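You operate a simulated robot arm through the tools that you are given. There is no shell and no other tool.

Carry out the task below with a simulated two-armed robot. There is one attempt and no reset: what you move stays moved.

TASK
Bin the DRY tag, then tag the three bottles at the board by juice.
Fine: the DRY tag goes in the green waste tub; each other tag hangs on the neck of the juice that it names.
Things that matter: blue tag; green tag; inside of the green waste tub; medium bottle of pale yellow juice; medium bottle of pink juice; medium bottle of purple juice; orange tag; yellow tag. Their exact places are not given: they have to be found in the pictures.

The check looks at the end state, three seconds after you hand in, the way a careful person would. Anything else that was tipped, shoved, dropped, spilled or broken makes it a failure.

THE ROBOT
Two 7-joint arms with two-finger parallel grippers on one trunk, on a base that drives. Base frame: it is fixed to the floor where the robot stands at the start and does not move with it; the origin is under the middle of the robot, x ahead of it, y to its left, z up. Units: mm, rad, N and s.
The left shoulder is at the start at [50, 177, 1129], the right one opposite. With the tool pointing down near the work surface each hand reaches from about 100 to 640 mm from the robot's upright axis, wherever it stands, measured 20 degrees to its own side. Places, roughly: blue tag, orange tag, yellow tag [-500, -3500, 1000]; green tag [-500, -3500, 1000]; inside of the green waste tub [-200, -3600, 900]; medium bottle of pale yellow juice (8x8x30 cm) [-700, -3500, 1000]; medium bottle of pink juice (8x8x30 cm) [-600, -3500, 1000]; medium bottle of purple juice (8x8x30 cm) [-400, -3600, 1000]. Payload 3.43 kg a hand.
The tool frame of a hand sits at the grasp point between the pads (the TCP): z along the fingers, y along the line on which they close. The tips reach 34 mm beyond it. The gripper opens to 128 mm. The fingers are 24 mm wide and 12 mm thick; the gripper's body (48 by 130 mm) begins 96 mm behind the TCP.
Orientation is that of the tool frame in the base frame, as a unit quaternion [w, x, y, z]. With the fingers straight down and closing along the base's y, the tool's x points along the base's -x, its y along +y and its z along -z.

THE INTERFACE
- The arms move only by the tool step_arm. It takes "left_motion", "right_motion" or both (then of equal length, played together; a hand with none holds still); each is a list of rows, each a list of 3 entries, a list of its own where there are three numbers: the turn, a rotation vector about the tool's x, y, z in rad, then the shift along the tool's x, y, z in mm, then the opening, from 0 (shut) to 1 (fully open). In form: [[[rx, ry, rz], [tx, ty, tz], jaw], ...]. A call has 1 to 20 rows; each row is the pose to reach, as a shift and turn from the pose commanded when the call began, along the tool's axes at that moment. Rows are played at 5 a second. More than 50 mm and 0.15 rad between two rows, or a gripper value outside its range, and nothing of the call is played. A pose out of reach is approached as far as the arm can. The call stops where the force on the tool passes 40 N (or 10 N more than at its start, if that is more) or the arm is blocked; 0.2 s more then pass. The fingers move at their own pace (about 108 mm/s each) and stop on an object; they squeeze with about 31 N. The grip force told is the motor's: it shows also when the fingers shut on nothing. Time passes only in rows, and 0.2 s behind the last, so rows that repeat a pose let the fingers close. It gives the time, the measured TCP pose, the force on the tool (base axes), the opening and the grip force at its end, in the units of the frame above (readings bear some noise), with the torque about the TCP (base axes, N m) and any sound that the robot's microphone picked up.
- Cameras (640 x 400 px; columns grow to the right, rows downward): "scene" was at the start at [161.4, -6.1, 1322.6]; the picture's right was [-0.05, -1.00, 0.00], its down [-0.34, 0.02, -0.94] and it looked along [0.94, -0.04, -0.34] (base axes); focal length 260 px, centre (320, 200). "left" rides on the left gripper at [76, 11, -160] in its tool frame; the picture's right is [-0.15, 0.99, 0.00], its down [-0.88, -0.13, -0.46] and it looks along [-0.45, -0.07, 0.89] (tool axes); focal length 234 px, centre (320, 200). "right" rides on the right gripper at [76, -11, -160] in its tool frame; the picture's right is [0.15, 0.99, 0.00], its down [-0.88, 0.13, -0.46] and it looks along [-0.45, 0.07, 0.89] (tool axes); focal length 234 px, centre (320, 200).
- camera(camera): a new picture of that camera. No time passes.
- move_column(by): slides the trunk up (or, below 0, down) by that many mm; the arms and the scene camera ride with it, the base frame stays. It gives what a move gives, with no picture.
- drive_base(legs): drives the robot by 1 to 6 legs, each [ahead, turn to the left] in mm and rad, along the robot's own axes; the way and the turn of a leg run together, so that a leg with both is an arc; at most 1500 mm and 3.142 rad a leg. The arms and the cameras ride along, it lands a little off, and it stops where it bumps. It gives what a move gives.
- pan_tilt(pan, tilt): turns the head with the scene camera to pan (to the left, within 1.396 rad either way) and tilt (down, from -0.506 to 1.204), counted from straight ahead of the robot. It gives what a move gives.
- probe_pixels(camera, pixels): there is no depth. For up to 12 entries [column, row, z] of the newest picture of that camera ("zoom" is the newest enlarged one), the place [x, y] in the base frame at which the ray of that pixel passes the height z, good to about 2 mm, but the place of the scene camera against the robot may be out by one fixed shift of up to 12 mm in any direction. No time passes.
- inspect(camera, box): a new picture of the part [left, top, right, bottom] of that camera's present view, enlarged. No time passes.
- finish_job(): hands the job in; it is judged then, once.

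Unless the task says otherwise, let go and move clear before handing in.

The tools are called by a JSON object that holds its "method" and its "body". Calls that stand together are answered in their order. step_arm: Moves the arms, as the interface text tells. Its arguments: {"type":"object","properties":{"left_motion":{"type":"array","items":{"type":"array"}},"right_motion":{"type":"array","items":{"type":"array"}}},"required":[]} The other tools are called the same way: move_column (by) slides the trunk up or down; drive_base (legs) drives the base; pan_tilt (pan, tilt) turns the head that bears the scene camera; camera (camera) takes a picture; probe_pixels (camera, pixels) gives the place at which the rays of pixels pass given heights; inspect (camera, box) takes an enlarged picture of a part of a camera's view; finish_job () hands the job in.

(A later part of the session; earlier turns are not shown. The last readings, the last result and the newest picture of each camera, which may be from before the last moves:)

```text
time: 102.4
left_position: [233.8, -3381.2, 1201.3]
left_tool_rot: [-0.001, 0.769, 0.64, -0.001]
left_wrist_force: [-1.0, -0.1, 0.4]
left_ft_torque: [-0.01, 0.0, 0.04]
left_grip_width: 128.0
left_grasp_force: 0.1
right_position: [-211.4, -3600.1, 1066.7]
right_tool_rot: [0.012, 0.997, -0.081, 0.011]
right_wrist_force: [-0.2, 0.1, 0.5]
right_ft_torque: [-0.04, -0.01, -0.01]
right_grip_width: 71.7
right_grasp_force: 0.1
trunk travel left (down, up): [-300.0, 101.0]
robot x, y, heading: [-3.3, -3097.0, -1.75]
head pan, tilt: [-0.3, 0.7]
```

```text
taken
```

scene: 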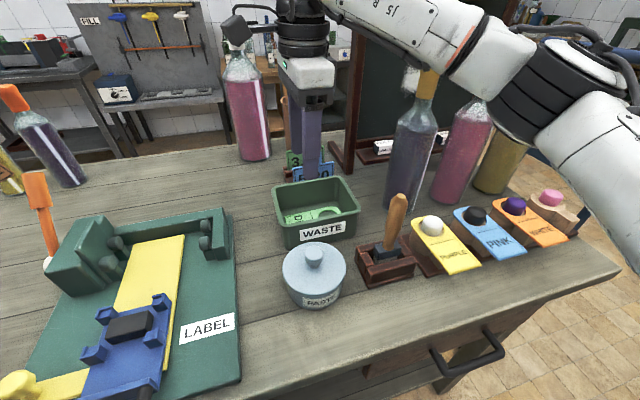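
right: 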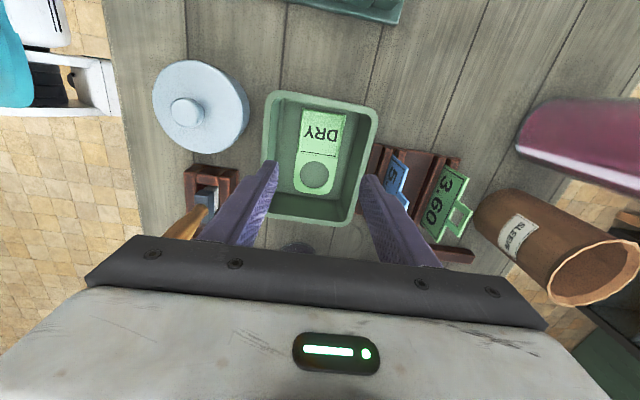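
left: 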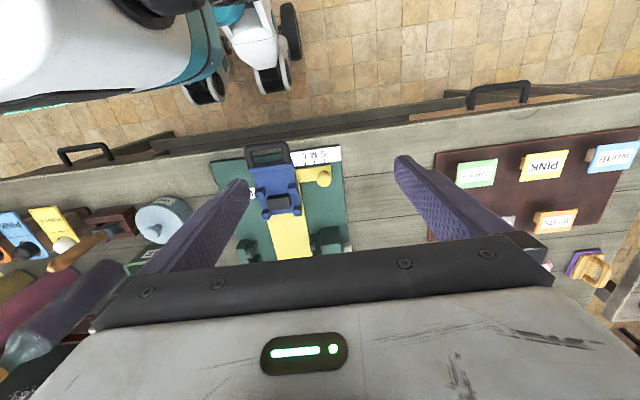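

The DRY tag lies flat in the tub. I retrace the hand up and back and unwind the wrist.

{"method": "step_arm", "body": {"right_motion": [[[0, 0, 0], [0, 0, -35], 0.56], [[0, 0, 0], [2, -38, -60], 0.56], [[0, 0, 0], [3, -76, -90], 0.56], [[0, 0, 0], [4, -113, -115], 0.56], [[0, 0, 0], [5, -150, -135], 0.56], [[0, 0, 0], [5, -188, -155], 0.56], [[0, 0, -0.14], [5, -188, -155], 0.56], [[0, 0, -0.28], [5, -188, -155], 0.56], [[0, 0, -0.42], [5, -188, -155], 0.56], [[0, 0, -0.56], [5, -188, -155], 0.56], [[0, 0, -0.7], [5, -188, -155], 0.56], [[0, 0, -0.84], [5, -188, -155], 0.56], [[0, 0, -0.98], [5, -188, -155], 0.56], [[0, 0, -1.12], [5, -188, -155], 0.56], [[0, 0, -1.26], [5, -188, -155], 0.56], [[0, 0, -1.4], [5, -188, -155], 0.56], [[0, 0, -1.53], [5, -188, -155], 0.56]]}}

{"method": "camera", "body": {"camera": "scene"}}

```text
time: 106.0
left_position: [232.0, -3382.3, 1202.0]
left_tool_rot: [-0.001, 0.769, 0.64, 0.0]
left_wrist_force: [-0.1, -0.5, 0.1]
left_ft_torque: [-0.06, -0.02, 0.0]
left_grip_width: 127.9
left_grasp_force: 0.0
right_position: [-179.8, -3410.4, 1223.5]
right_tool_rot: [0.017, 0.774, 0.633, 0.0]
right_wrist_force: [-0.4, 0.8, 0.0]
right_ft_torque: [-0.03, 0.0, -0.04]
right_grip_width: 71.5
right_grasp_force: 0.0
trunk travel left (down, up): [-300.0, 101.0]
robot x, y, heading: [-2.7, -3095.7, -1.752]
head pan, tilt: [-0.3, 0.7]
```

```text
taken
```

scene: 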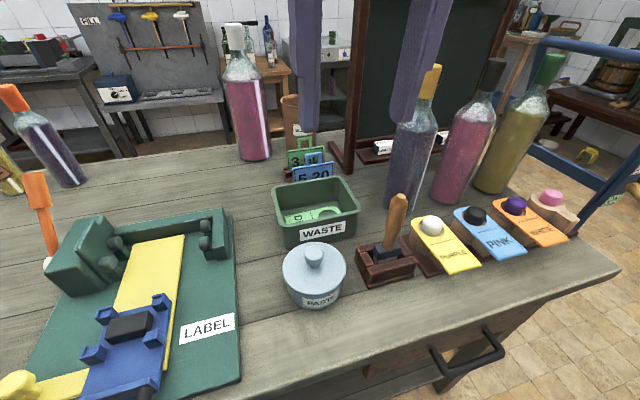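

Everything is in order. I move the base back in front of the bottles, squarely and a little further off than before.

{"method": "drive_base", "body": {"legs": [[-150, 0], [0, -1.11], [353, 0], [0, 1.08]]}}

{"method": "pan_tilt", "body": {"pan": -0.15, "tilt": 0.7}}

{"method": "camera", "body": {"camera": "scene"}}

{"method": "camera", "body": {"camera": "right"}}

```text
time: 114.7
left_position: [-77.5, -3336.3, 1202.1]
left_tool_rot: [-0.001, 0.771, 0.637, 0.0]
left_wrist_force: [0.2, 0.0, -1.2]
left_ft_torque: [0.0, 0.01, 0.01]
left_grip_width: 127.6
left_grasp_force: 0.1
right_position: [-491.2, -3360.5, 1222.2]
right_tool_rot: [0.017, 0.777, 0.629, 0.0]
right_wrist_force: [0.0, 0.0, -0.1]
right_ft_torque: [-0.02, 0.01, 0.0]
right_grip_width: 71.7
right_grasp_force: 0.1
trunk travel left (down, up): [-300.0, 101.0]
robot x, y, heading: [-310.2, -3044.5, -1.763]
head pan, tilt: [-0.3, 0.7]
```

```text
time: 115.4
left_position: [-77.1, -3335.0, 1201.3]
left_tool_rot: [-0.001, 0.771, 0.637, 0.0]
left_wrist_force: [-0.3, 0.1, 0.4]
left_ft_torque: [-0.03, 0.03, -0.02]
left_grip_width: 128.0
left_grasp_force: 0.0
right_position: [-493.1, -3362.0, 1222.6]
right_tool_rot: [0.018, 0.777, 0.629, 0.0]
right_wrist_force: [0.0, 0.3, -0.2]
right_ft_torque: [0.01, 0.01, -0.03]
right_grip_width: 71.6
right_grasp_force: 0.1
trunk travel left (down, up): [-300.0, 101.0]
robot x, y, heading: [-309.3, -3043.4, -1.755]
head pan, tilt: [-0.15, 0.7]
```

```text
taken
```

scene: 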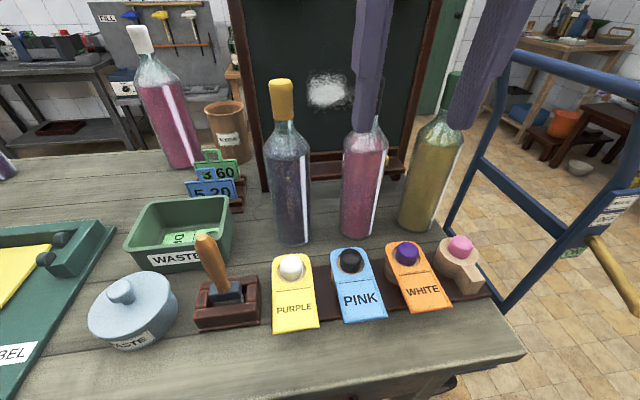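

```text
taken
```

right: 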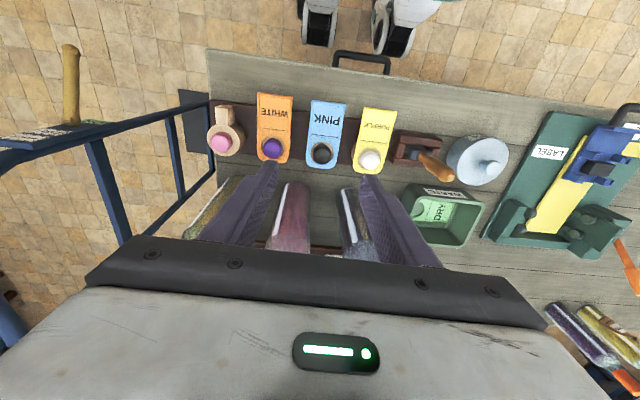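

The base stands well. I level the hand and bring it above the orange WHITE tag at z ≈ 1100 for a close look.

{"method": "step_arm", "body": {"right_motion": [[[0.028, 0.0226, 0], [-1, -24, 20], 0.625], [[0.028, 0.0226, 0], [-2, -47, 60], 0.625], [[0.028, 0.0226, 0], [-4, -71, 100], 0.625], [[0.028, 0.0226, 0], [-4, -71, 122], 0.625]]}}

{"method": "inspect", "body": {"camera": "right", "box": [200, 60, 440, 260]}}

{"method": "camera", "body": {"camera": "right"}}

```text
time: 116.4
left_position: [-77.6, -3336.1, 1201.7]
left_tool_rot: [0.0, 0.771, 0.637, 0.001]
left_wrist_force: [-0.3, -0.3, 0.1]
left_ft_torque: [0.04, -0.02, 0.0]
left_grip_width: 128.1
left_grasp_force: 0.1
right_position: [-560.4, -3357.3, 1100.0]
right_tool_rot: [-0.001, 0.778, 0.629, 0.0]
right_wrist_force: [-0.2, 0.8, 0.2]
right_ft_torque: [0.01, -0.01, 0.0]
right_grip_width: 79.9
right_grasp_force: 0.1
trunk travel left (down, up): [-300.0, 101.0]
robot x, y, heading: [-308.8, -3043.9, -1.759]
head pan, tilt: [-0.15, 0.7]
```

```text
2.00 times, centred on (320, 160) of right
```

zoom: 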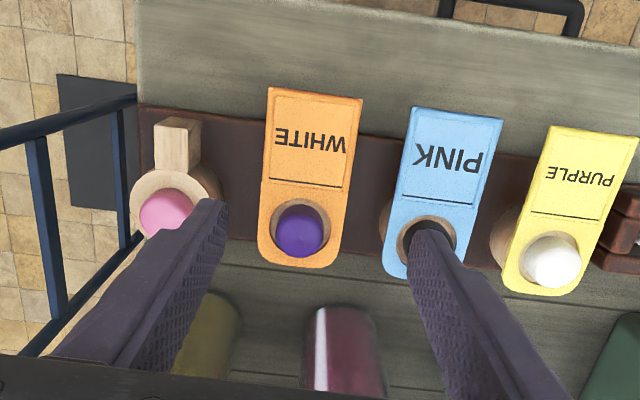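

```text
taken
```

right: 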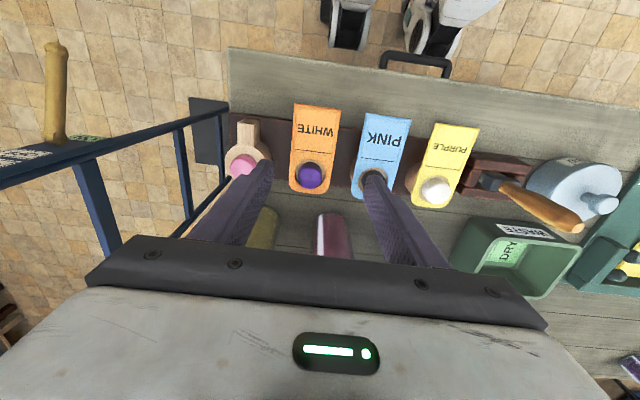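

{"method": "probe_pixels", "body": {"camera": "right", "pixels": [[294.5, 103.5, 937], [341.5, 109, 937], [290, 160, 937], [331, 190, 937], [309, 194, 937], [368, 113.5, 937], [411.5, 119.5, 937], [363.5, 200, 937], [434.5, 123, 937], [478.5, 128.5, 937], [429, 206.5, 937], [309, 174, 960]]}}

```text
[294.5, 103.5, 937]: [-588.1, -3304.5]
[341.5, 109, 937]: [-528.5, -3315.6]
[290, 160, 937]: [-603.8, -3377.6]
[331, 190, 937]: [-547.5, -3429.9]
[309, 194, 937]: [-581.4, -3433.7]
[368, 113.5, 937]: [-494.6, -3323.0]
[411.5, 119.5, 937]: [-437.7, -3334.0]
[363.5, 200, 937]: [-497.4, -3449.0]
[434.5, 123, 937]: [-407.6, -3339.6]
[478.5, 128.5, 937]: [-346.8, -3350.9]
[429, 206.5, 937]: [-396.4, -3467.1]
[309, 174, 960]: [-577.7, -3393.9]
```

The orange tag's near edge centre is (−558,−3310), axis yaw −0.184, and it lies flat at 937. I correct the hand and descend beside it to just above.

{"method": "step_arm", "body": {"right_motion": [[[0, 0, -0.026], [7, -7, 30], 0.625], [[0, 0, -0.026], [7, -7, 70], 0.625], [[0, 0, -0.026], [7, -7, 105], 0.625]]}}

{"method": "inspect", "body": {"camera": "right", "box": [200, 60, 440, 260]}}

{"method": "inspect", "body": {"camera": "scene", "box": [300, 130, 540, 330]}}

```text
time: 117.2
left_position: [-78.1, -3335.2, 1201.9]
left_tool_rot: [0.0, 0.771, 0.637, 0.0]
left_wrist_force: [-0.2, 0.3, -0.2]
left_ft_torque: [0.01, -0.02, 0.0]
left_grip_width: 128.3
left_grasp_force: 0.1
right_position: [-564.9, -3346.9, 994.7]
right_tool_rot: [0.0, 0.769, 0.639, 0.0]
right_wrist_force: [-0.7, 0.2, 0.6]
right_ft_torque: [0.02, 0.0, 0.0]
right_grip_width: 80.2
right_grasp_force: 0.0
trunk travel left (down, up): [-300.0, 101.0]
robot x, y, heading: [-311.1, -3050.5, -1.761]
head pan, tilt: [-0.15, 0.7]
```

```text
2.00 times, centred on (320, 160) of right
```

zoom: 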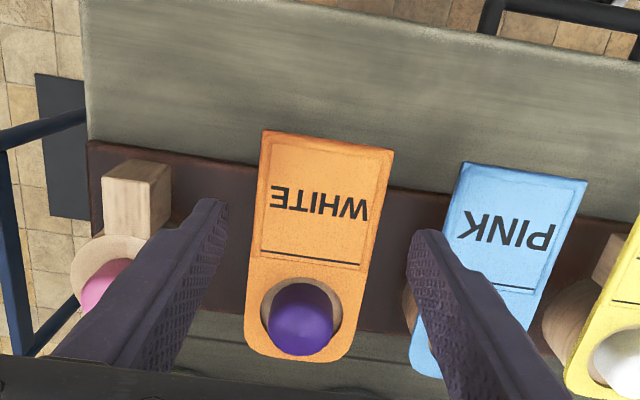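

```text
2.00 times, centred on (420, 230) of scene
```

zoom: 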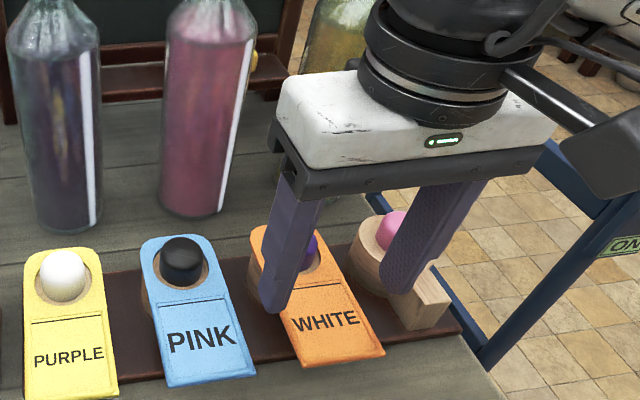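

{"method": "step_arm", "body": {"right_motion": [[[0, 0, 0], [-1, -1, 15], 0.585], [[0, 0, 0], [-1, -1, 35], 0.585], [[0, 0, 0], [-1, -1, 50], 0.585]]}}

{"method": "inspect", "body": {"camera": "right", "box": [200, 60, 440, 260]}}

{"method": "inspect", "body": {"camera": "scene", "box": [300, 130, 540, 330]}}

```text
time: 118.0
left_position: [-78.6, -3334.7, 1202.2]
left_tool_rot: [-0.001, 0.772, 0.636, -0.001]
left_wrist_force: [-0.1, 0.3, 0.1]
left_ft_torque: [-0.03, -0.01, -0.01]
left_grip_width: 127.9
left_grasp_force: 0.2
right_position: [-566.0, -3346.1, 944.4]
right_tool_rot: [-0.001, 0.769, 0.639, 0.0]
right_wrist_force: [0.2, 0.0, 0.0]
right_ft_torque: [-0.02, 0.03, 0.01]
right_grip_width: 74.8
right_grasp_force: 0.0
trunk travel left (down, up): [-300.0, 101.0]
robot x, y, heading: [-309.6, -3048.0, -1.756]
head pan, tilt: [-0.15, 0.7]
```

```text
2.00 times, centred on (320, 160) of right
```

zoom: 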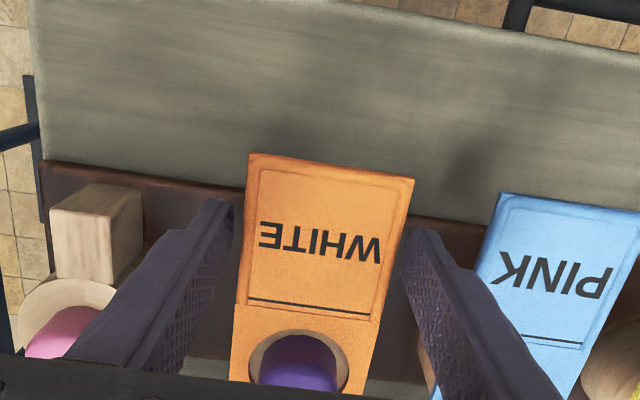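

```text
2.00 times, centred on (420, 230) of scene
```

zoom: 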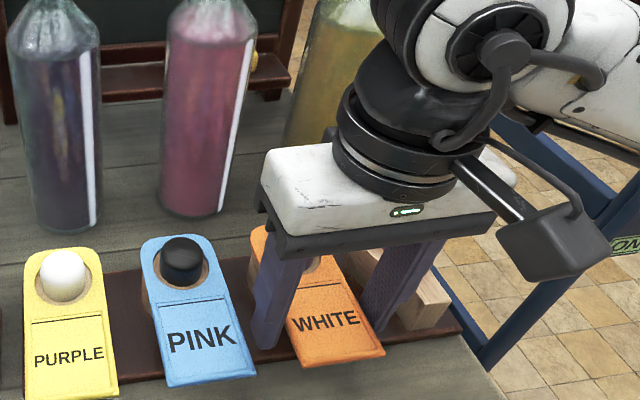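

The fingers stand on both sides of the orange tag without touching. I close on it.

{"method": "step_arm", "body": {"right_motion": [[[0, 0, 0], [0, 0, 0], 0.53], [[0, 0, 0], [0, 0, 0], 0.49], [[0, 0, 0], [0, 0, 0], 0.45], [[0, 0, 0], [0, 0, 0], 0.4], [[0, 0, 0], [0, 0, 0], 0.4]]}}

{"method": "inspect", "body": {"camera": "right", "box": [200, 60, 440, 260]}}

```text
time: 119.2
left_position: [-77.9, -3334.9, 1202.5]
left_tool_rot: [0.0, 0.771, 0.637, -0.001]
left_wrist_force: [0.6, -0.1, -1.1]
left_ft_torque: [-0.01, 0.01, 0.0]
left_grip_width: 127.9
left_grasp_force: 0.0
right_position: [-565.7, -3346.7, 944.8]
right_tool_rot: [-0.001, 0.769, 0.639, 0.001]
right_wrist_force: [0.0, 0.6, 0.0]
right_ft_torque: [0.0, 0.02, -0.03]
right_grip_width: 60.1
right_grasp_force: 31.0
trunk travel left (down, up): [-300.0, 101.0]
robot x, y, heading: [-308.6, -3047.8, -1.765]
head pan, tilt: [-0.15, 0.7]
```

```text
2.00 times, centred on (320, 160) of right
```

zoom: 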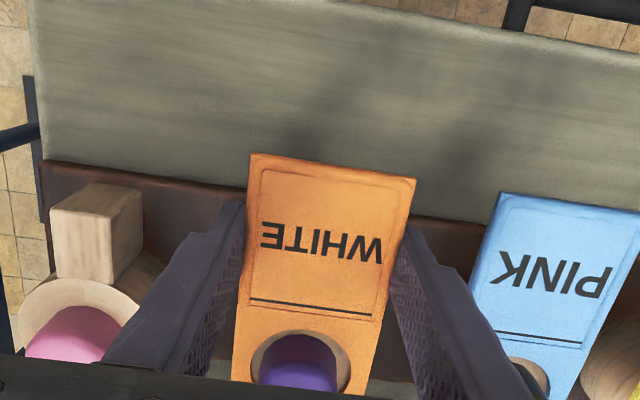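

Held at 60.1 mm. I lift it straight up off the purple cap.

{"method": "step_arm", "body": {"right_motion": [[[0, 0, 0], [0, 0, -8], 0.4], [[0, 0, 0], [0, 0, -16], 0.4], [[0, 0, 0], [0, 0, -26], 0.4], [[0, 0, 0], [0, 0, -40], 0.4], [[0, 0, 0], [0, 0, -60], 0.4], [[0, 0, 0], [0, 0, -90], 0.4]]}}

{"method": "inspect", "body": {"camera": "right", "box": [200, 60, 440, 260]}}

{"method": "camera", "body": {"camera": "scene"}}

```text
time: 120.6
left_position: [-78.6, -3336.6, 1201.2]
left_tool_rot: [0.0, 0.771, 0.637, 0.0]
left_wrist_force: [0.0, -0.1, -0.1]
left_ft_torque: [0.02, 0.01, -0.02]
left_grip_width: 128.1
left_grasp_force: 0.1
right_position: [-567.7, -3347.5, 1034.4]
right_tool_rot: [-0.001, 0.769, 0.639, 0.0]
right_wrist_force: [-0.2, 0.3, -0.8]
right_ft_torque: [-0.02, -0.04, -0.03]
right_grip_width: 60.4
right_grasp_force: 31.2
trunk travel left (down, up): [-300.0, 101.0]
robot x, y, heading: [-309.4, -3044.3, -1.757]
head pan, tilt: [-0.15, 0.7]
```

```text
2.00 times, centred on (320, 160) of right
```

zoom: 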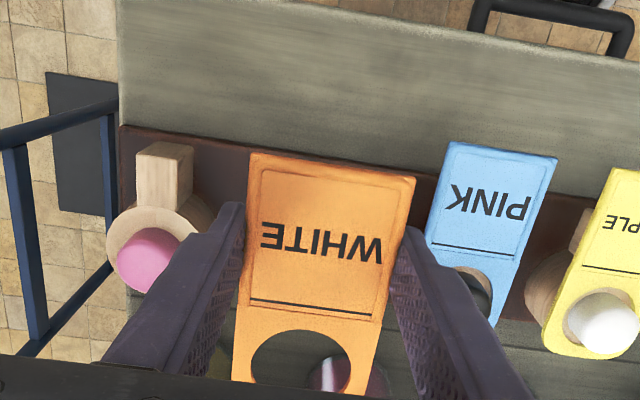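

```text
taken
```

scene: 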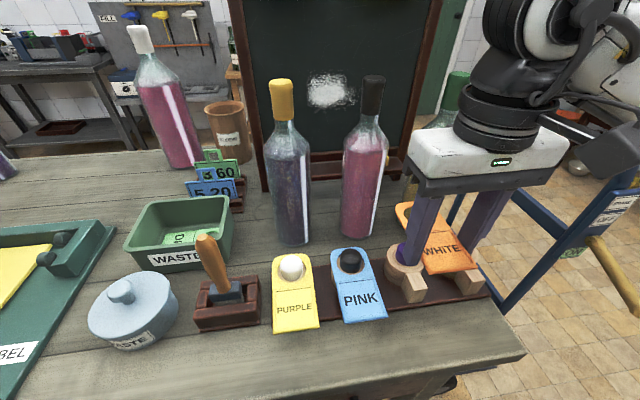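

The tag hangs level below the fingers. I probe its hole rim in the hand view to know the hole's offset from the tool.

{"method": "probe_pixels", "body": {"camera": "right", "pixels": [[311, 225, 1026], [284.5, 137, 1026], [367.5, 149, 1026], [285, 240, 1026], [335, 247, 1026]]}}

{"method": "inspect", "body": {"camera": "right", "box": [260, 190, 380, 265]}}

```text
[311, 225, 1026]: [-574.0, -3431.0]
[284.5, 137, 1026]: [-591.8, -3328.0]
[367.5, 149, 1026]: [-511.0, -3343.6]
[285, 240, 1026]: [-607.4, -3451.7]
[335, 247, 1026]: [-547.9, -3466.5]
```

```text
5.33 times, centred on (320, 228) of right
```

zoom: 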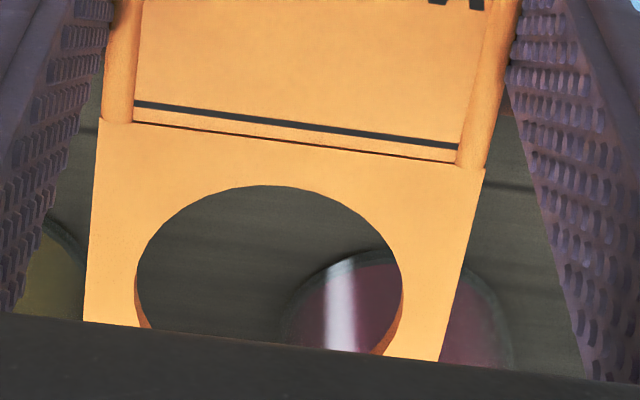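

That probe used an older picture; I take a fresh one and repeat.

{"method": "camera", "body": {"camera": "right"}}

{"method": "probe_pixels", "body": {"camera": "right", "pixels": [[284.5, 137, 1026], [367.5, 149, 1026], [309.6, 224.6, 1026], [286, 243, 1026], [335, 247, 1026]]}}

```text
taken
```

right: 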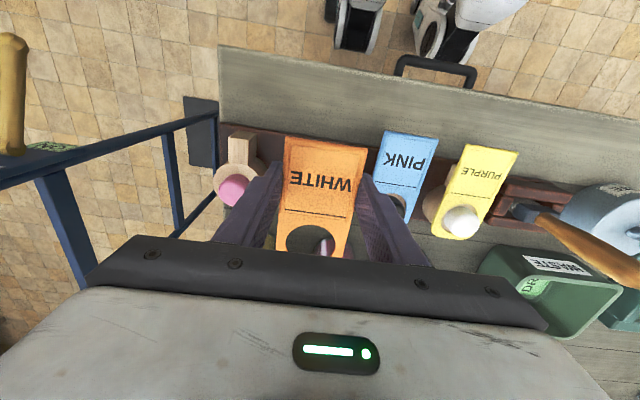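

```text
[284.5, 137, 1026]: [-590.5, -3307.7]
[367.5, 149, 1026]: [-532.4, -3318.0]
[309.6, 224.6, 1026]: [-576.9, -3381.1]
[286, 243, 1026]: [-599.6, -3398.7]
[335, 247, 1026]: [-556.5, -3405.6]
```

Hole centre sits 56 mm ahead of the tool and 8 mm below it. I raise the tag above bottle height and carry it over the pale yellow bottle, tag at about z 1202.

{"method": "step_arm", "body": {"right_motion": [[[0, 0, 0], [0, 0, -45], 0.4], [[0, 0, 0], [0, 0, -90], 0.4], [[0, 0, 0], [0, 0, -135], 0.4], [[0, 0, 0], [0, -10, -176], 0.4], [[0, 0, 0], [-25, -35, -176], 0.4], [[0, 0, 0], [-50, -60, -176], 0.4], [[0, 0, 0], [-85, -76.5, -176], 0.4]]}}

{"method": "camera", "body": {"camera": "right"}}

{"method": "camera", "body": {"camera": "scene"}}

```text
time: 122.2
left_position: [-78.4, -3336.6, 1200.9]
left_tool_rot: [0.0, 0.771, 0.637, 0.001]
left_wrist_force: [0.4, -0.5, -0.5]
left_ft_torque: [0.01, -0.02, -0.02]
left_grip_width: 128.2
left_grasp_force: 0.1
right_position: [-657.0, -3418.4, 1211.2]
right_tool_rot: [-0.001, 0.77, 0.639, 0.0]
right_wrist_force: [-0.2, -0.1, -0.2]
right_ft_torque: [0.01, -0.02, 0.02]
right_grip_width: 60.4
right_grasp_force: 31.0
trunk travel left (down, up): [-300.0, 101.0]
robot x, y, heading: [-310.9, -3045.9, -1.762]
head pan, tilt: [-0.15, 0.7]
```

```text
taken
```

right: 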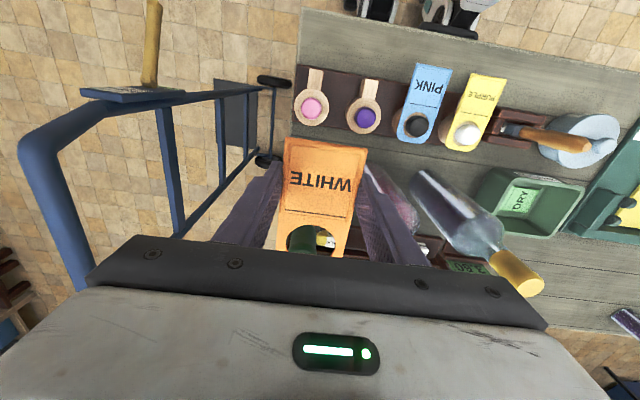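

```text
taken
```

scene: 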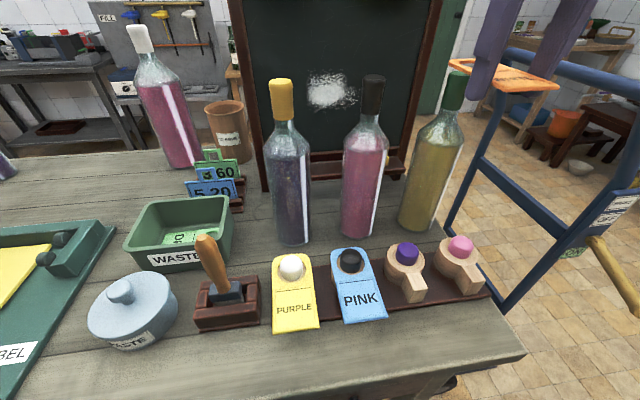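

The green stopper shows through the tag hole at (312,240). I enlarge to judge alignment.

{"method": "inspect", "body": {"camera": "right", "box": [260, 190, 380, 265]}}

{"method": "inspect", "body": {"camera": "scene", "box": [400, 30, 580, 150]}}

{"method": "probe_pixels", "body": {"camera": "scene", "pixels": [[280.5, 82, 1180], [373.5, 79, 1180], [458, 76, 1180]]}}

{"method": "probe_pixels", "body": {"camera": "right", "pixels": [[526, 276, 1180], [521, 281, 1180]]}}

```text
5.33 times, centred on (320, 228) of right
```

zoom: 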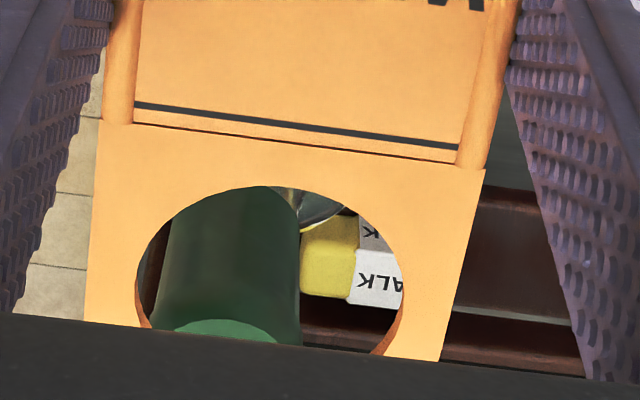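

```text
3.33 times, centred on (490, 90) of scene
```

zoom: 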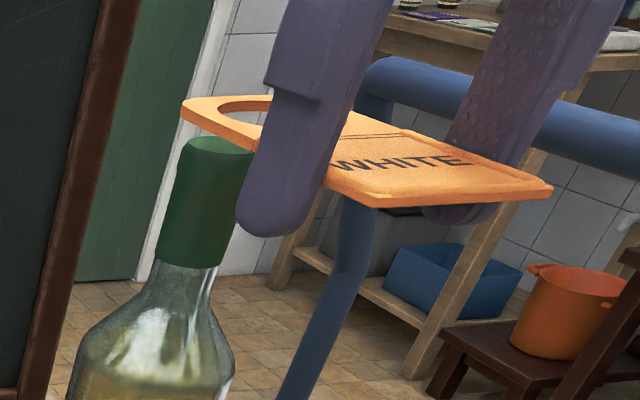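

```text
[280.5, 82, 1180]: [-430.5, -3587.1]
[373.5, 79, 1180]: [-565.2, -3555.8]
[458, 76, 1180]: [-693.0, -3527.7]
```

```text
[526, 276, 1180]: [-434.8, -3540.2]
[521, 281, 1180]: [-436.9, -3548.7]
```

{"method": "probe_pixels", "body": {"camera": "right", "pixels": [[302.2, 250, 1180], [293, 252, 1180], [312, 253.5, 1180], [310, 226, 1203], [310, 243, 1203]]}}

```text
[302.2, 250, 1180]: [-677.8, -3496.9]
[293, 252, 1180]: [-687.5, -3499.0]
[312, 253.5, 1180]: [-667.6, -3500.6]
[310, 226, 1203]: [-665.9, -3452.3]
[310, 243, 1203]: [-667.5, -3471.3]
```

The stopper's axis works out to (−678,−3512) and the hole centre to (−669,−3473). I move the last 40 mm forward above the stopper and check again.

{"method": "step_arm", "body": {"right_motion": [[[0, 0, 0], [-20, -1, 0], 0.4], [[0, 0, 0], [-40, -2, 0], 0.4], [[0, 0, 0], [-40, -2, 8], 0.4]]}}

{"method": "camera", "body": {"camera": "right"}}

{"method": "inspect", "body": {"camera": "right", "box": [260, 190, 380, 265]}}

{"method": "inspect", "body": {"camera": "scene", "box": [400, 30, 580, 150]}}

```text
time: 123.0
left_position: [-77.9, -3334.9, 1202.0]
left_tool_rot: [0.0, 0.771, 0.637, 0.0]
left_wrist_force: [0.3, -0.4, -0.3]
left_ft_torque: [-0.06, 0.02, 0.01]
left_grip_width: 128.1
left_grasp_force: 0.1
right_position: [-666.1, -3454.5, 1201.8]
right_tool_rot: [-0.001, 0.77, 0.639, 0.001]
right_wrist_force: [-0.1, -0.3, -0.7]
right_ft_torque: [-0.02, -0.01, 0.01]
right_grip_width: 60.1
right_grasp_force: 30.8
trunk travel left (down, up): [-300.0, 101.0]
robot x, y, heading: [-310.7, -3044.6, -1.763]
head pan, tilt: [-0.15, 0.7]
```

```text
taken
```

right: 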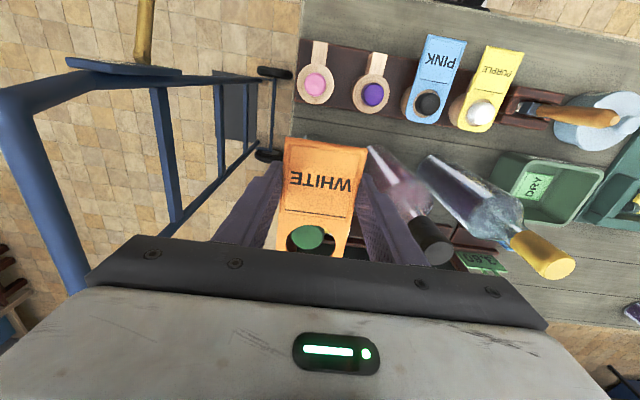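

```text
5.33 times, centred on (320, 228) of right
```

zoom: 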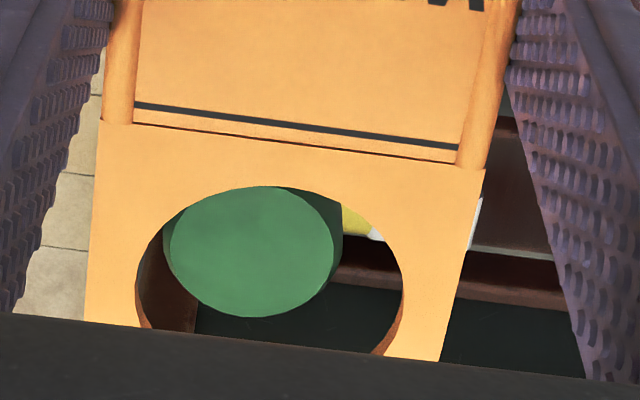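

```text
3.33 times, centred on (490, 90) of scene
```

zoom: 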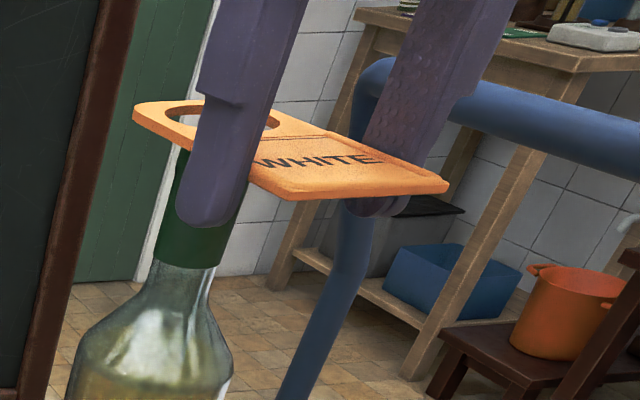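

{"method": "probe_pixels", "body": {"camera": "right", "pixels": [[306.7, 237.4, 1180], [290.6, 237, 1180], [322.4, 238, 1180], [310.4, 225.3, 1194], [285.5, 243, 1194], [335.5, 245, 1194]]}}

```text
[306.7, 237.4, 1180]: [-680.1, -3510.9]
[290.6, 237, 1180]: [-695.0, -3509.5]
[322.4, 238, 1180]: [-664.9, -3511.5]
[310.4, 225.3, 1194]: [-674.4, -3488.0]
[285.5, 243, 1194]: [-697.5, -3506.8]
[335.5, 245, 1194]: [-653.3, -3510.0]
```

The stopper is within 3 mm of the hole's centre. I correct that and lower the tag over the stopper slowly.

{"method": "step_arm", "body": {"right_motion": [[[0, 0, 0], [-2.5, -2.6, 0], 0.4], [[0, 0, 0], [-2.5, -2.6, 8], 0.4], [[0, 0, 0], [-2.5, -2.6, 16], 0.4], [[0, 0, 0], [-2.5, -2.6, 24], 0.4]]}}

{"method": "inspect", "body": {"camera": "right", "box": [260, 190, 380, 265]}}

{"method": "inspect", "body": {"camera": "scene", "box": [400, 30, 580, 150]}}

```text
time: 124.0
left_position: [-78.7, -3336.4, 1200.9]
left_tool_rot: [0.0, 0.771, 0.637, 0.0]
left_wrist_force: [-0.1, -0.3, 0.0]
left_ft_torque: [-0.02, -0.03, -0.01]
left_grip_width: 128.1
left_grasp_force: 0.1
right_position: [-667.5, -3456.3, 1177.9]
right_tool_rot: [-0.001, 0.77, 0.639, -0.001]
right_wrist_force: [1.0, -0.3, -0.5]
right_ft_torque: [0.0, -0.01, -0.02]
right_grip_width: 60.1
right_grasp_force: 30.7
trunk travel left (down, up): [-300.0, 101.0]
robot x, y, heading: [-309.0, -3042.5, -1.762]
head pan, tilt: [-0.15, 0.7]
```

```text
5.33 times, centred on (320, 228) of right
```

zoom: 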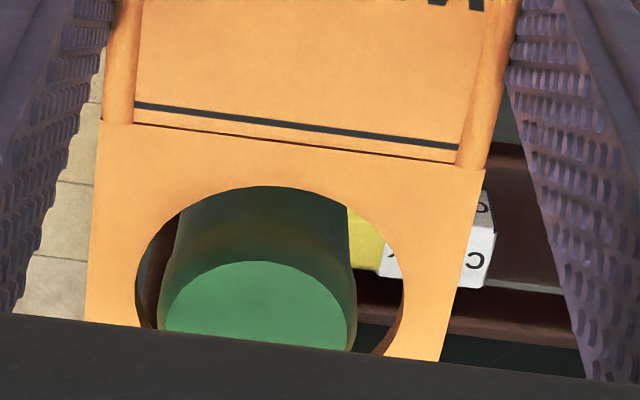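

```text
3.33 times, centred on (490, 90) of scene
```

zoom: 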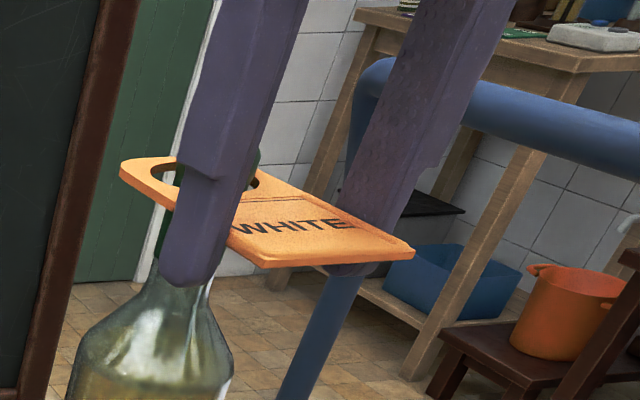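

{"method": "step_arm", "body": {"right_motion": [[[0, 0, 0], [0, -2, 8], 0.4], [[0, 0, 0], [0, -2, 16], 0.4], [[0, 0, 0], [0, -2, 24], 0.4], [[0, 0, 0], [0, -2, 32], 0.4], [[0, 0, 0], [0, -2, 40], 0.4]]}}

{"method": "inspect", "body": {"camera": "right", "box": [260, 190, 380, 265]}}

{"method": "inspect", "body": {"camera": "scene", "box": [380, 50, 560, 170]}}

```text
time: 125.2
left_position: [-77.6, -3336.6, 1202.9]
left_tool_rot: [0.0, 0.771, 0.637, 0.0]
left_wrist_force: [-1.1, 0.6, 0.1]
left_ft_torque: [0.0, 0.0, -0.02]
left_grip_width: 127.8
left_grasp_force: 0.0
right_position: [-671.2, -3456.8, 1138.0]
right_tool_rot: [0.0, 0.769, 0.639, 0.001]
right_wrist_force: [0.7, -0.2, 0.4]
right_ft_torque: [0.05, -0.02, 0.02]
right_grip_width: 60.1
right_grasp_force: 31.2
trunk travel left (down, up): [-300.0, 101.0]
robot x, y, heading: [-310.3, -3046.6, -1.762]
head pan, tilt: [-0.15, 0.7]
```

```text
5.33 times, centred on (320, 228) of right
```

zoom: 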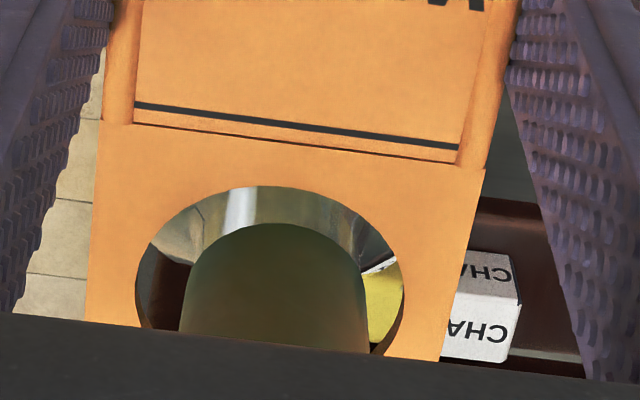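

```text
3.33 times, centred on (470, 110) of scene
```

zoom: 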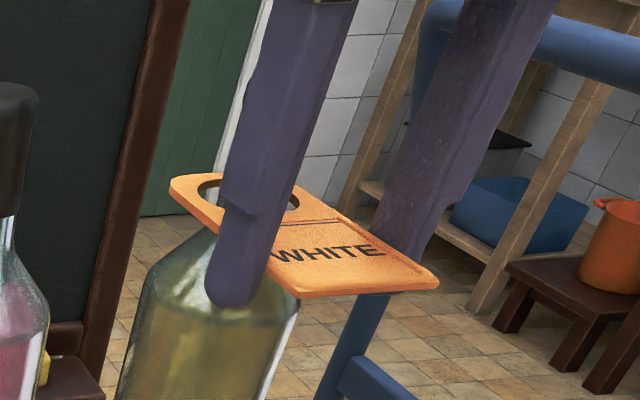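

The hole is well around the neck, below the stopper. I lower 10 mm more.

{"method": "step_arm", "body": {"right_motion": [[[0, 0, 0], [0, 0, 5], 0.4], [[0, 0, 0], [0, 0, 11], 0.4]]}}

```text
time: 125.8
left_position: [-77.3, -3336.1, 1201.5]
left_tool_rot: [0.001, 0.771, 0.637, 0.0]
left_wrist_force: [-0.4, -0.1, 0.1]
left_ft_torque: [0.03, 0.0, 0.04]
left_grip_width: 127.9
left_grasp_force: 0.0
right_position: [-671.4, -3455.2, 1128.7]
right_tool_rot: [0.001, 0.769, 0.639, -0.001]
right_wrist_force: [-0.7, -0.2, 0.1]
right_ft_torque: [-0.03, -0.03, 0.0]
right_grip_width: 60.3
right_grasp_force: 30.5
trunk travel left (down, up): [-300.0, 101.0]
robot x, y, heading: [-318.2, -3045.8, -1.757]
head pan, tilt: [-0.15, 0.7]
```

No contact force. I release slowly and wait.

{"method": "step_arm", "body": {"right_motion": [[[0, 0, 0], [0, 0, 0], 0.5], [[0, 0, 0], [0, 0, 0], 0.55], [[0, 0, 0], [0, 0, 0], 0.6], [[0, 0, 0], [0, 0, 0], 0.62], [[0, 0, 0], [0, 0, 0], 0.62]]}}

{"method": "camera", "body": {"camera": "right"}}

{"method": "inspect", "body": {"camera": "scene", "box": [380, 50, 560, 170]}}

```text
time: 127.0
left_position: [-77.7, -3336.4, 1202.0]
left_tool_rot: [0.0, 0.771, 0.637, 0.001]
left_wrist_force: [0.3, -0.3, 0.0]
left_ft_torque: [0.01, 0.02, 0.0]
left_grip_width: 128.1
left_grasp_force: 0.1
right_position: [-670.1, -3457.1, 1128.6]
right_tool_rot: [0.0, 0.769, 0.639, 0.001]
right_wrist_force: [0.3, 0.0, -0.7]
right_ft_torque: [0.0, 0.01, -0.01]
right_grip_width: 79.6
right_grasp_force: 0.0
trunk travel left (down, up): [-300.0, 101.0]
robot x, y, heading: [-314.4, -3049.8, -1.762]
head pan, tilt: [-0.15, 0.7]
```

```text
taken
```

right: 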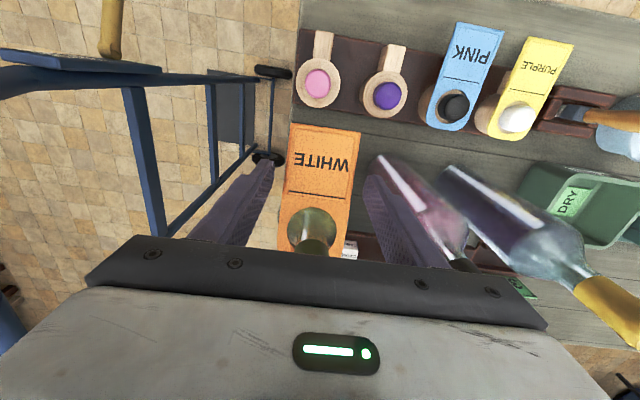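

```text
3.33 times, centred on (470, 110) of scene
```

zoom: 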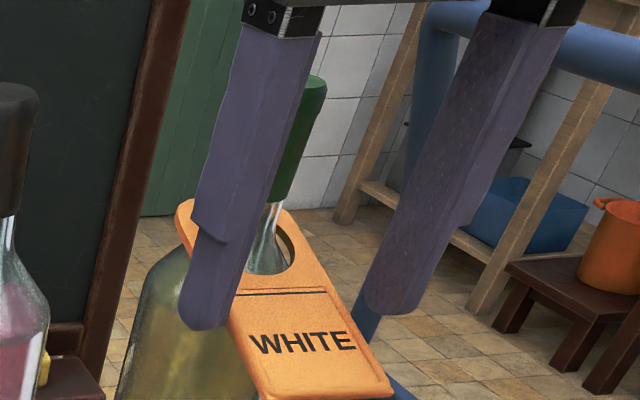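

The WHITE tag hangs on the pale yellow bottle's neck. I lift straight up, draw back and go above the blue PINK tag.

{"method": "step_arm", "body": {"right_motion": [[[0, 0, 0], [0, 0, -20], 0.62], [[0, 0, 0], [0, 0, -45], 0.62], [[0, 0, 0], [0, 0, -80], 0.62], [[0, 0, 0], [15, 5, -110], 0.62], [[0, 0, 0], [50, 30, -110], 0.62], [[0, 0, 0], [80, 65, -110], 0.62], [[0, 0, 0], [105, 105, -105], 0.62], [[0, 0, 0], [120, 145, -80], 0.62], [[0, 0, 0], [123, 176, -40], 0.62], [[0, 0, 0], [123, 176, 0], 0.62], [[0, 0, 0], [123, 176, 28], 0.62]]}}

{"method": "camera", "body": {"camera": "right"}}

{"method": "inspect", "body": {"camera": "right", "box": [200, 60, 440, 260]}}

{"method": "camera", "body": {"camera": "scene"}}

```text
refused: row 9 steps farther than a row can; nothing moved
```

```text
taken
```

right: 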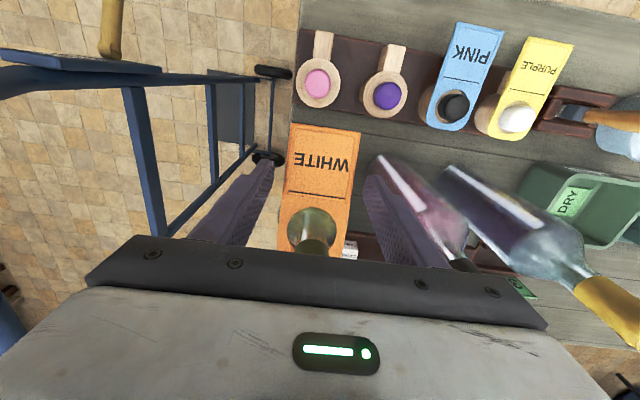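

```text
2.00 times, centred on (320, 160) of right
```

zoom: 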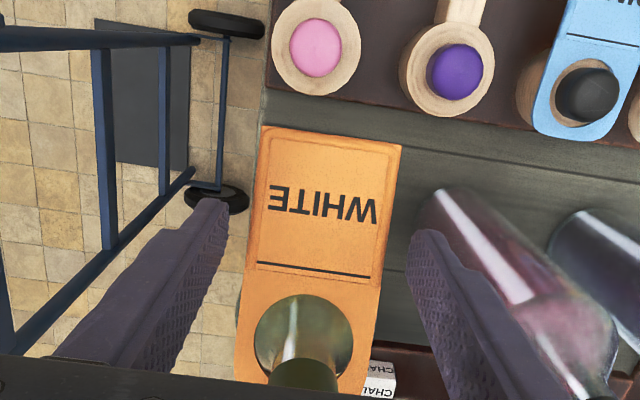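

```text
taken
```

scene: 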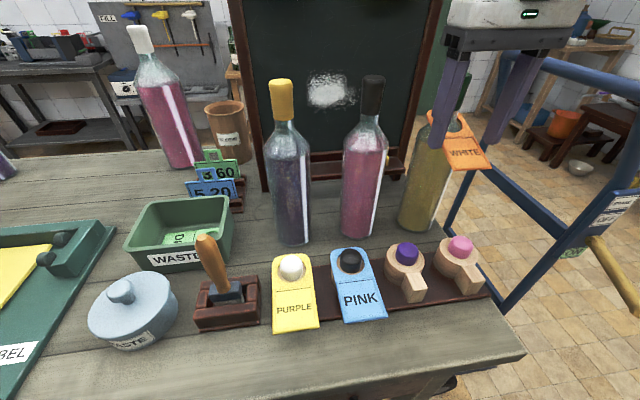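

A row stepped slightly too far, so nothing moved. I resend the same path with smaller steps.

{"method": "step_arm", "body": {"right_motion": [[[0, 0, 0], [0, 0, -20], 0.62], [[0, 0, 0], [0, 0, -45], 0.62], [[0, 0, 0], [0, 0, -80], 0.62], [[0, 0, 0], [15, 5, -110], 0.62], [[0, 0, 0], [50, 30, -110], 0.62], [[0, 0, 0], [80, 62, -110], 0.62], [[0, 0, 0], [105, 98, -105], 0.62], [[0, 0, 0], [118, 130, -80], 0.62], [[0, 0, 0], [123, 155, -50], 0.62], [[0, 0, 0], [123, 176, -15], 0.62], [[0, 0, 0], [123, 176, 28], 0.62]]}}

{"method": "camera", "body": {"camera": "right"}}

{"method": "inspect", "body": {"camera": "right", "box": [200, 60, 440, 260]}}

{"method": "camera", "body": {"camera": "scene"}}

```text
time: 129.4
left_position: [-78.2, -3336.3, 1202.3]
left_tool_rot: [0.0, 0.771, 0.637, 0.001]
left_wrist_force: [-0.1, -0.7, 0.3]
left_ft_torque: [-0.05, -0.04, -0.01]
left_grip_width: 128.0
left_grasp_force: 0.0
right_position: [-471.5, -3366.0, 1099.3]
right_tool_rot: [0.0, 0.77, 0.638, 0.0]
right_wrist_force: [-0.4, 0.3, 0.2]
right_ft_torque: [0.02, -0.01, 0.03]
right_grip_width: 79.4
right_grasp_force: 0.1
trunk travel left (down, up): [-300.0, 101.0]
robot x, y, heading: [-310.1, -3044.6, -1.764]
head pan, tilt: [-0.15, 0.7]
```

```text
taken
```

right: 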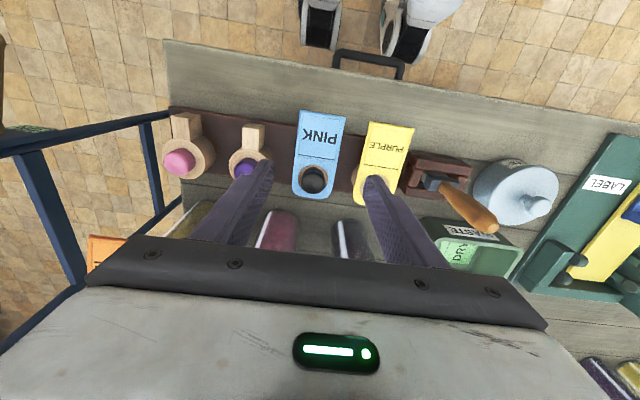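

```text
2.00 times, centred on (320, 160) of right
```

zoom: 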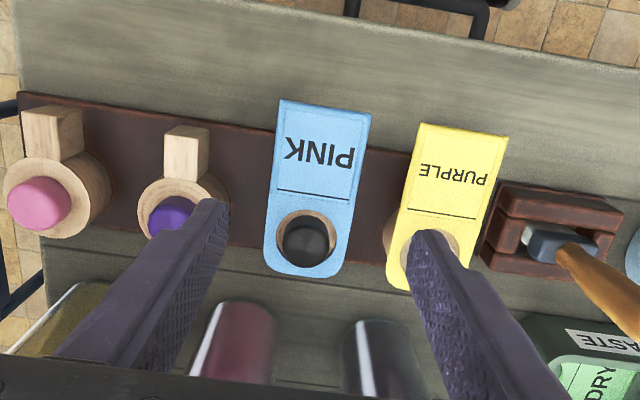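

```text
taken
```

scene: 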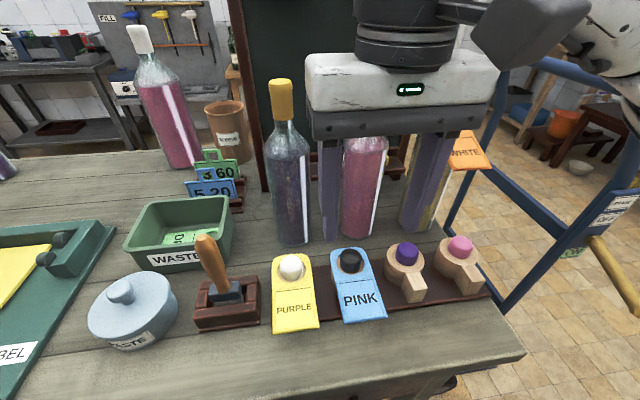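

{"method": "probe_pixels", "body": {"camera": "right", "pixels": [[299.5, 109.5, 937], [345.5, 116.5, 937], [310.5, 198.5, 937], [370, 121.5, 937], [414, 128, 937], [312, 178, 965]]}}

```text
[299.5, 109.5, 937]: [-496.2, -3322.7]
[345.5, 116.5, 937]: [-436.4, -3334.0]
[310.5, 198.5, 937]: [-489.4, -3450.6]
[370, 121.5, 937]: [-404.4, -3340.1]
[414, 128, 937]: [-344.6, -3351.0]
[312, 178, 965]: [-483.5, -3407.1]
```

Blue tag: near edge centre (−466,−3328), same yaw as my hand. I descend beside it.

{"method": "step_arm", "body": {"right_motion": [[[0, 0, 0], [3, -2, 40], 0.6], [[0, 0, 0], [3, -2, 80], 0.59], [[0, 0, 0], [3, -2, 110], 0.585], [[0, 0, 0], [3, -2, 135], 0.585]]}}

{"method": "inspect", "body": {"camera": "right", "box": [200, 60, 440, 260]}}

```text
time: 130.4
left_position: [-78.6, -3336.1, 1202.1]
left_tool_rot: [0.0, 0.771, 0.637, 0.0]
left_wrist_force: [0.0, -0.2, 0.1]
left_ft_torque: [0.01, 0.03, -0.02]
left_grip_width: 128.0
left_grasp_force: 0.0
right_position: [-475.9, -3365.4, 966.3]
right_tool_rot: [-0.001, 0.769, 0.639, 0.001]
right_wrist_force: [-0.5, 0.2, 0.1]
right_ft_torque: [-0.01, 0.02, 0.05]
right_grip_width: 75.0
right_grasp_force: 0.0
trunk travel left (down, up): [-300.0, 101.0]
robot x, y, heading: [-317.4, -3046.9, -1.761]
head pan, tilt: [-0.15, 0.7]
```

```text
2.00 times, centred on (320, 160) of right
```

zoom: 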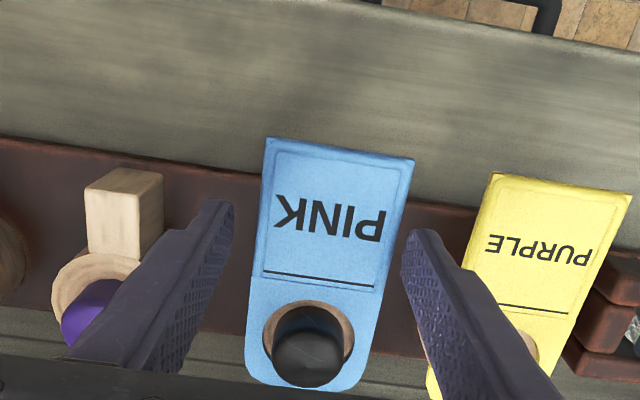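

I am about 3 mm left of centre (gaps 30 vs 13 px); I correct and go down the last 21 mm.

{"method": "step_arm", "body": {"right_motion": [[[0, 0, 0], [2, 3, 0], 0.585], [[0, 0, 0], [2, 3, 12], 0.585], [[0, 0, 0], [2, 3, 21], 0.585]]}}

{"method": "inspect", "body": {"camera": "right", "box": [200, 60, 440, 260]}}

{"method": "inspect", "body": {"camera": "scene", "box": [240, 180, 480, 340]}}

```text
time: 131.2
left_position: [-78.8, -3335.9, 1201.5]
left_tool_rot: [-0.001, 0.771, 0.637, 0.0]
left_wrist_force: [-0.7, -0.6, -0.4]
left_ft_torque: [0.0, -0.02, -0.01]
left_grip_width: 128.0
left_grasp_force: 0.1
right_position: [-473.0, -3361.7, 944.5]
right_tool_rot: [-0.001, 0.77, 0.639, 0.0]
right_wrist_force: [-0.1, -0.7, -1.0]
right_ft_torque: [-0.01, 0.05, 0.02]
right_grip_width: 74.8
right_grasp_force: 0.1
trunk travel left (down, up): [-300.0, 101.0]
robot x, y, heading: [-309.7, -3046.7, -1.762]
head pan, tilt: [-0.15, 0.7]
```

```text
2.00 times, centred on (320, 160) of right
```

zoom: 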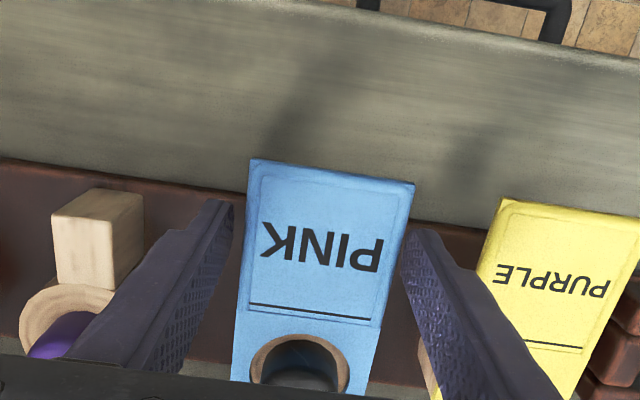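

```text
2.50 times, centred on (360, 260) of scene
```

zoom: 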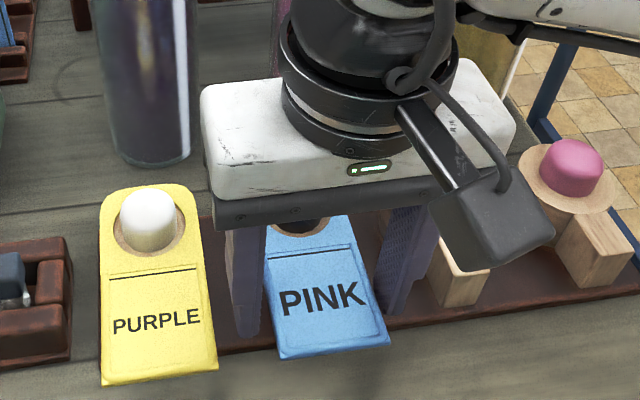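

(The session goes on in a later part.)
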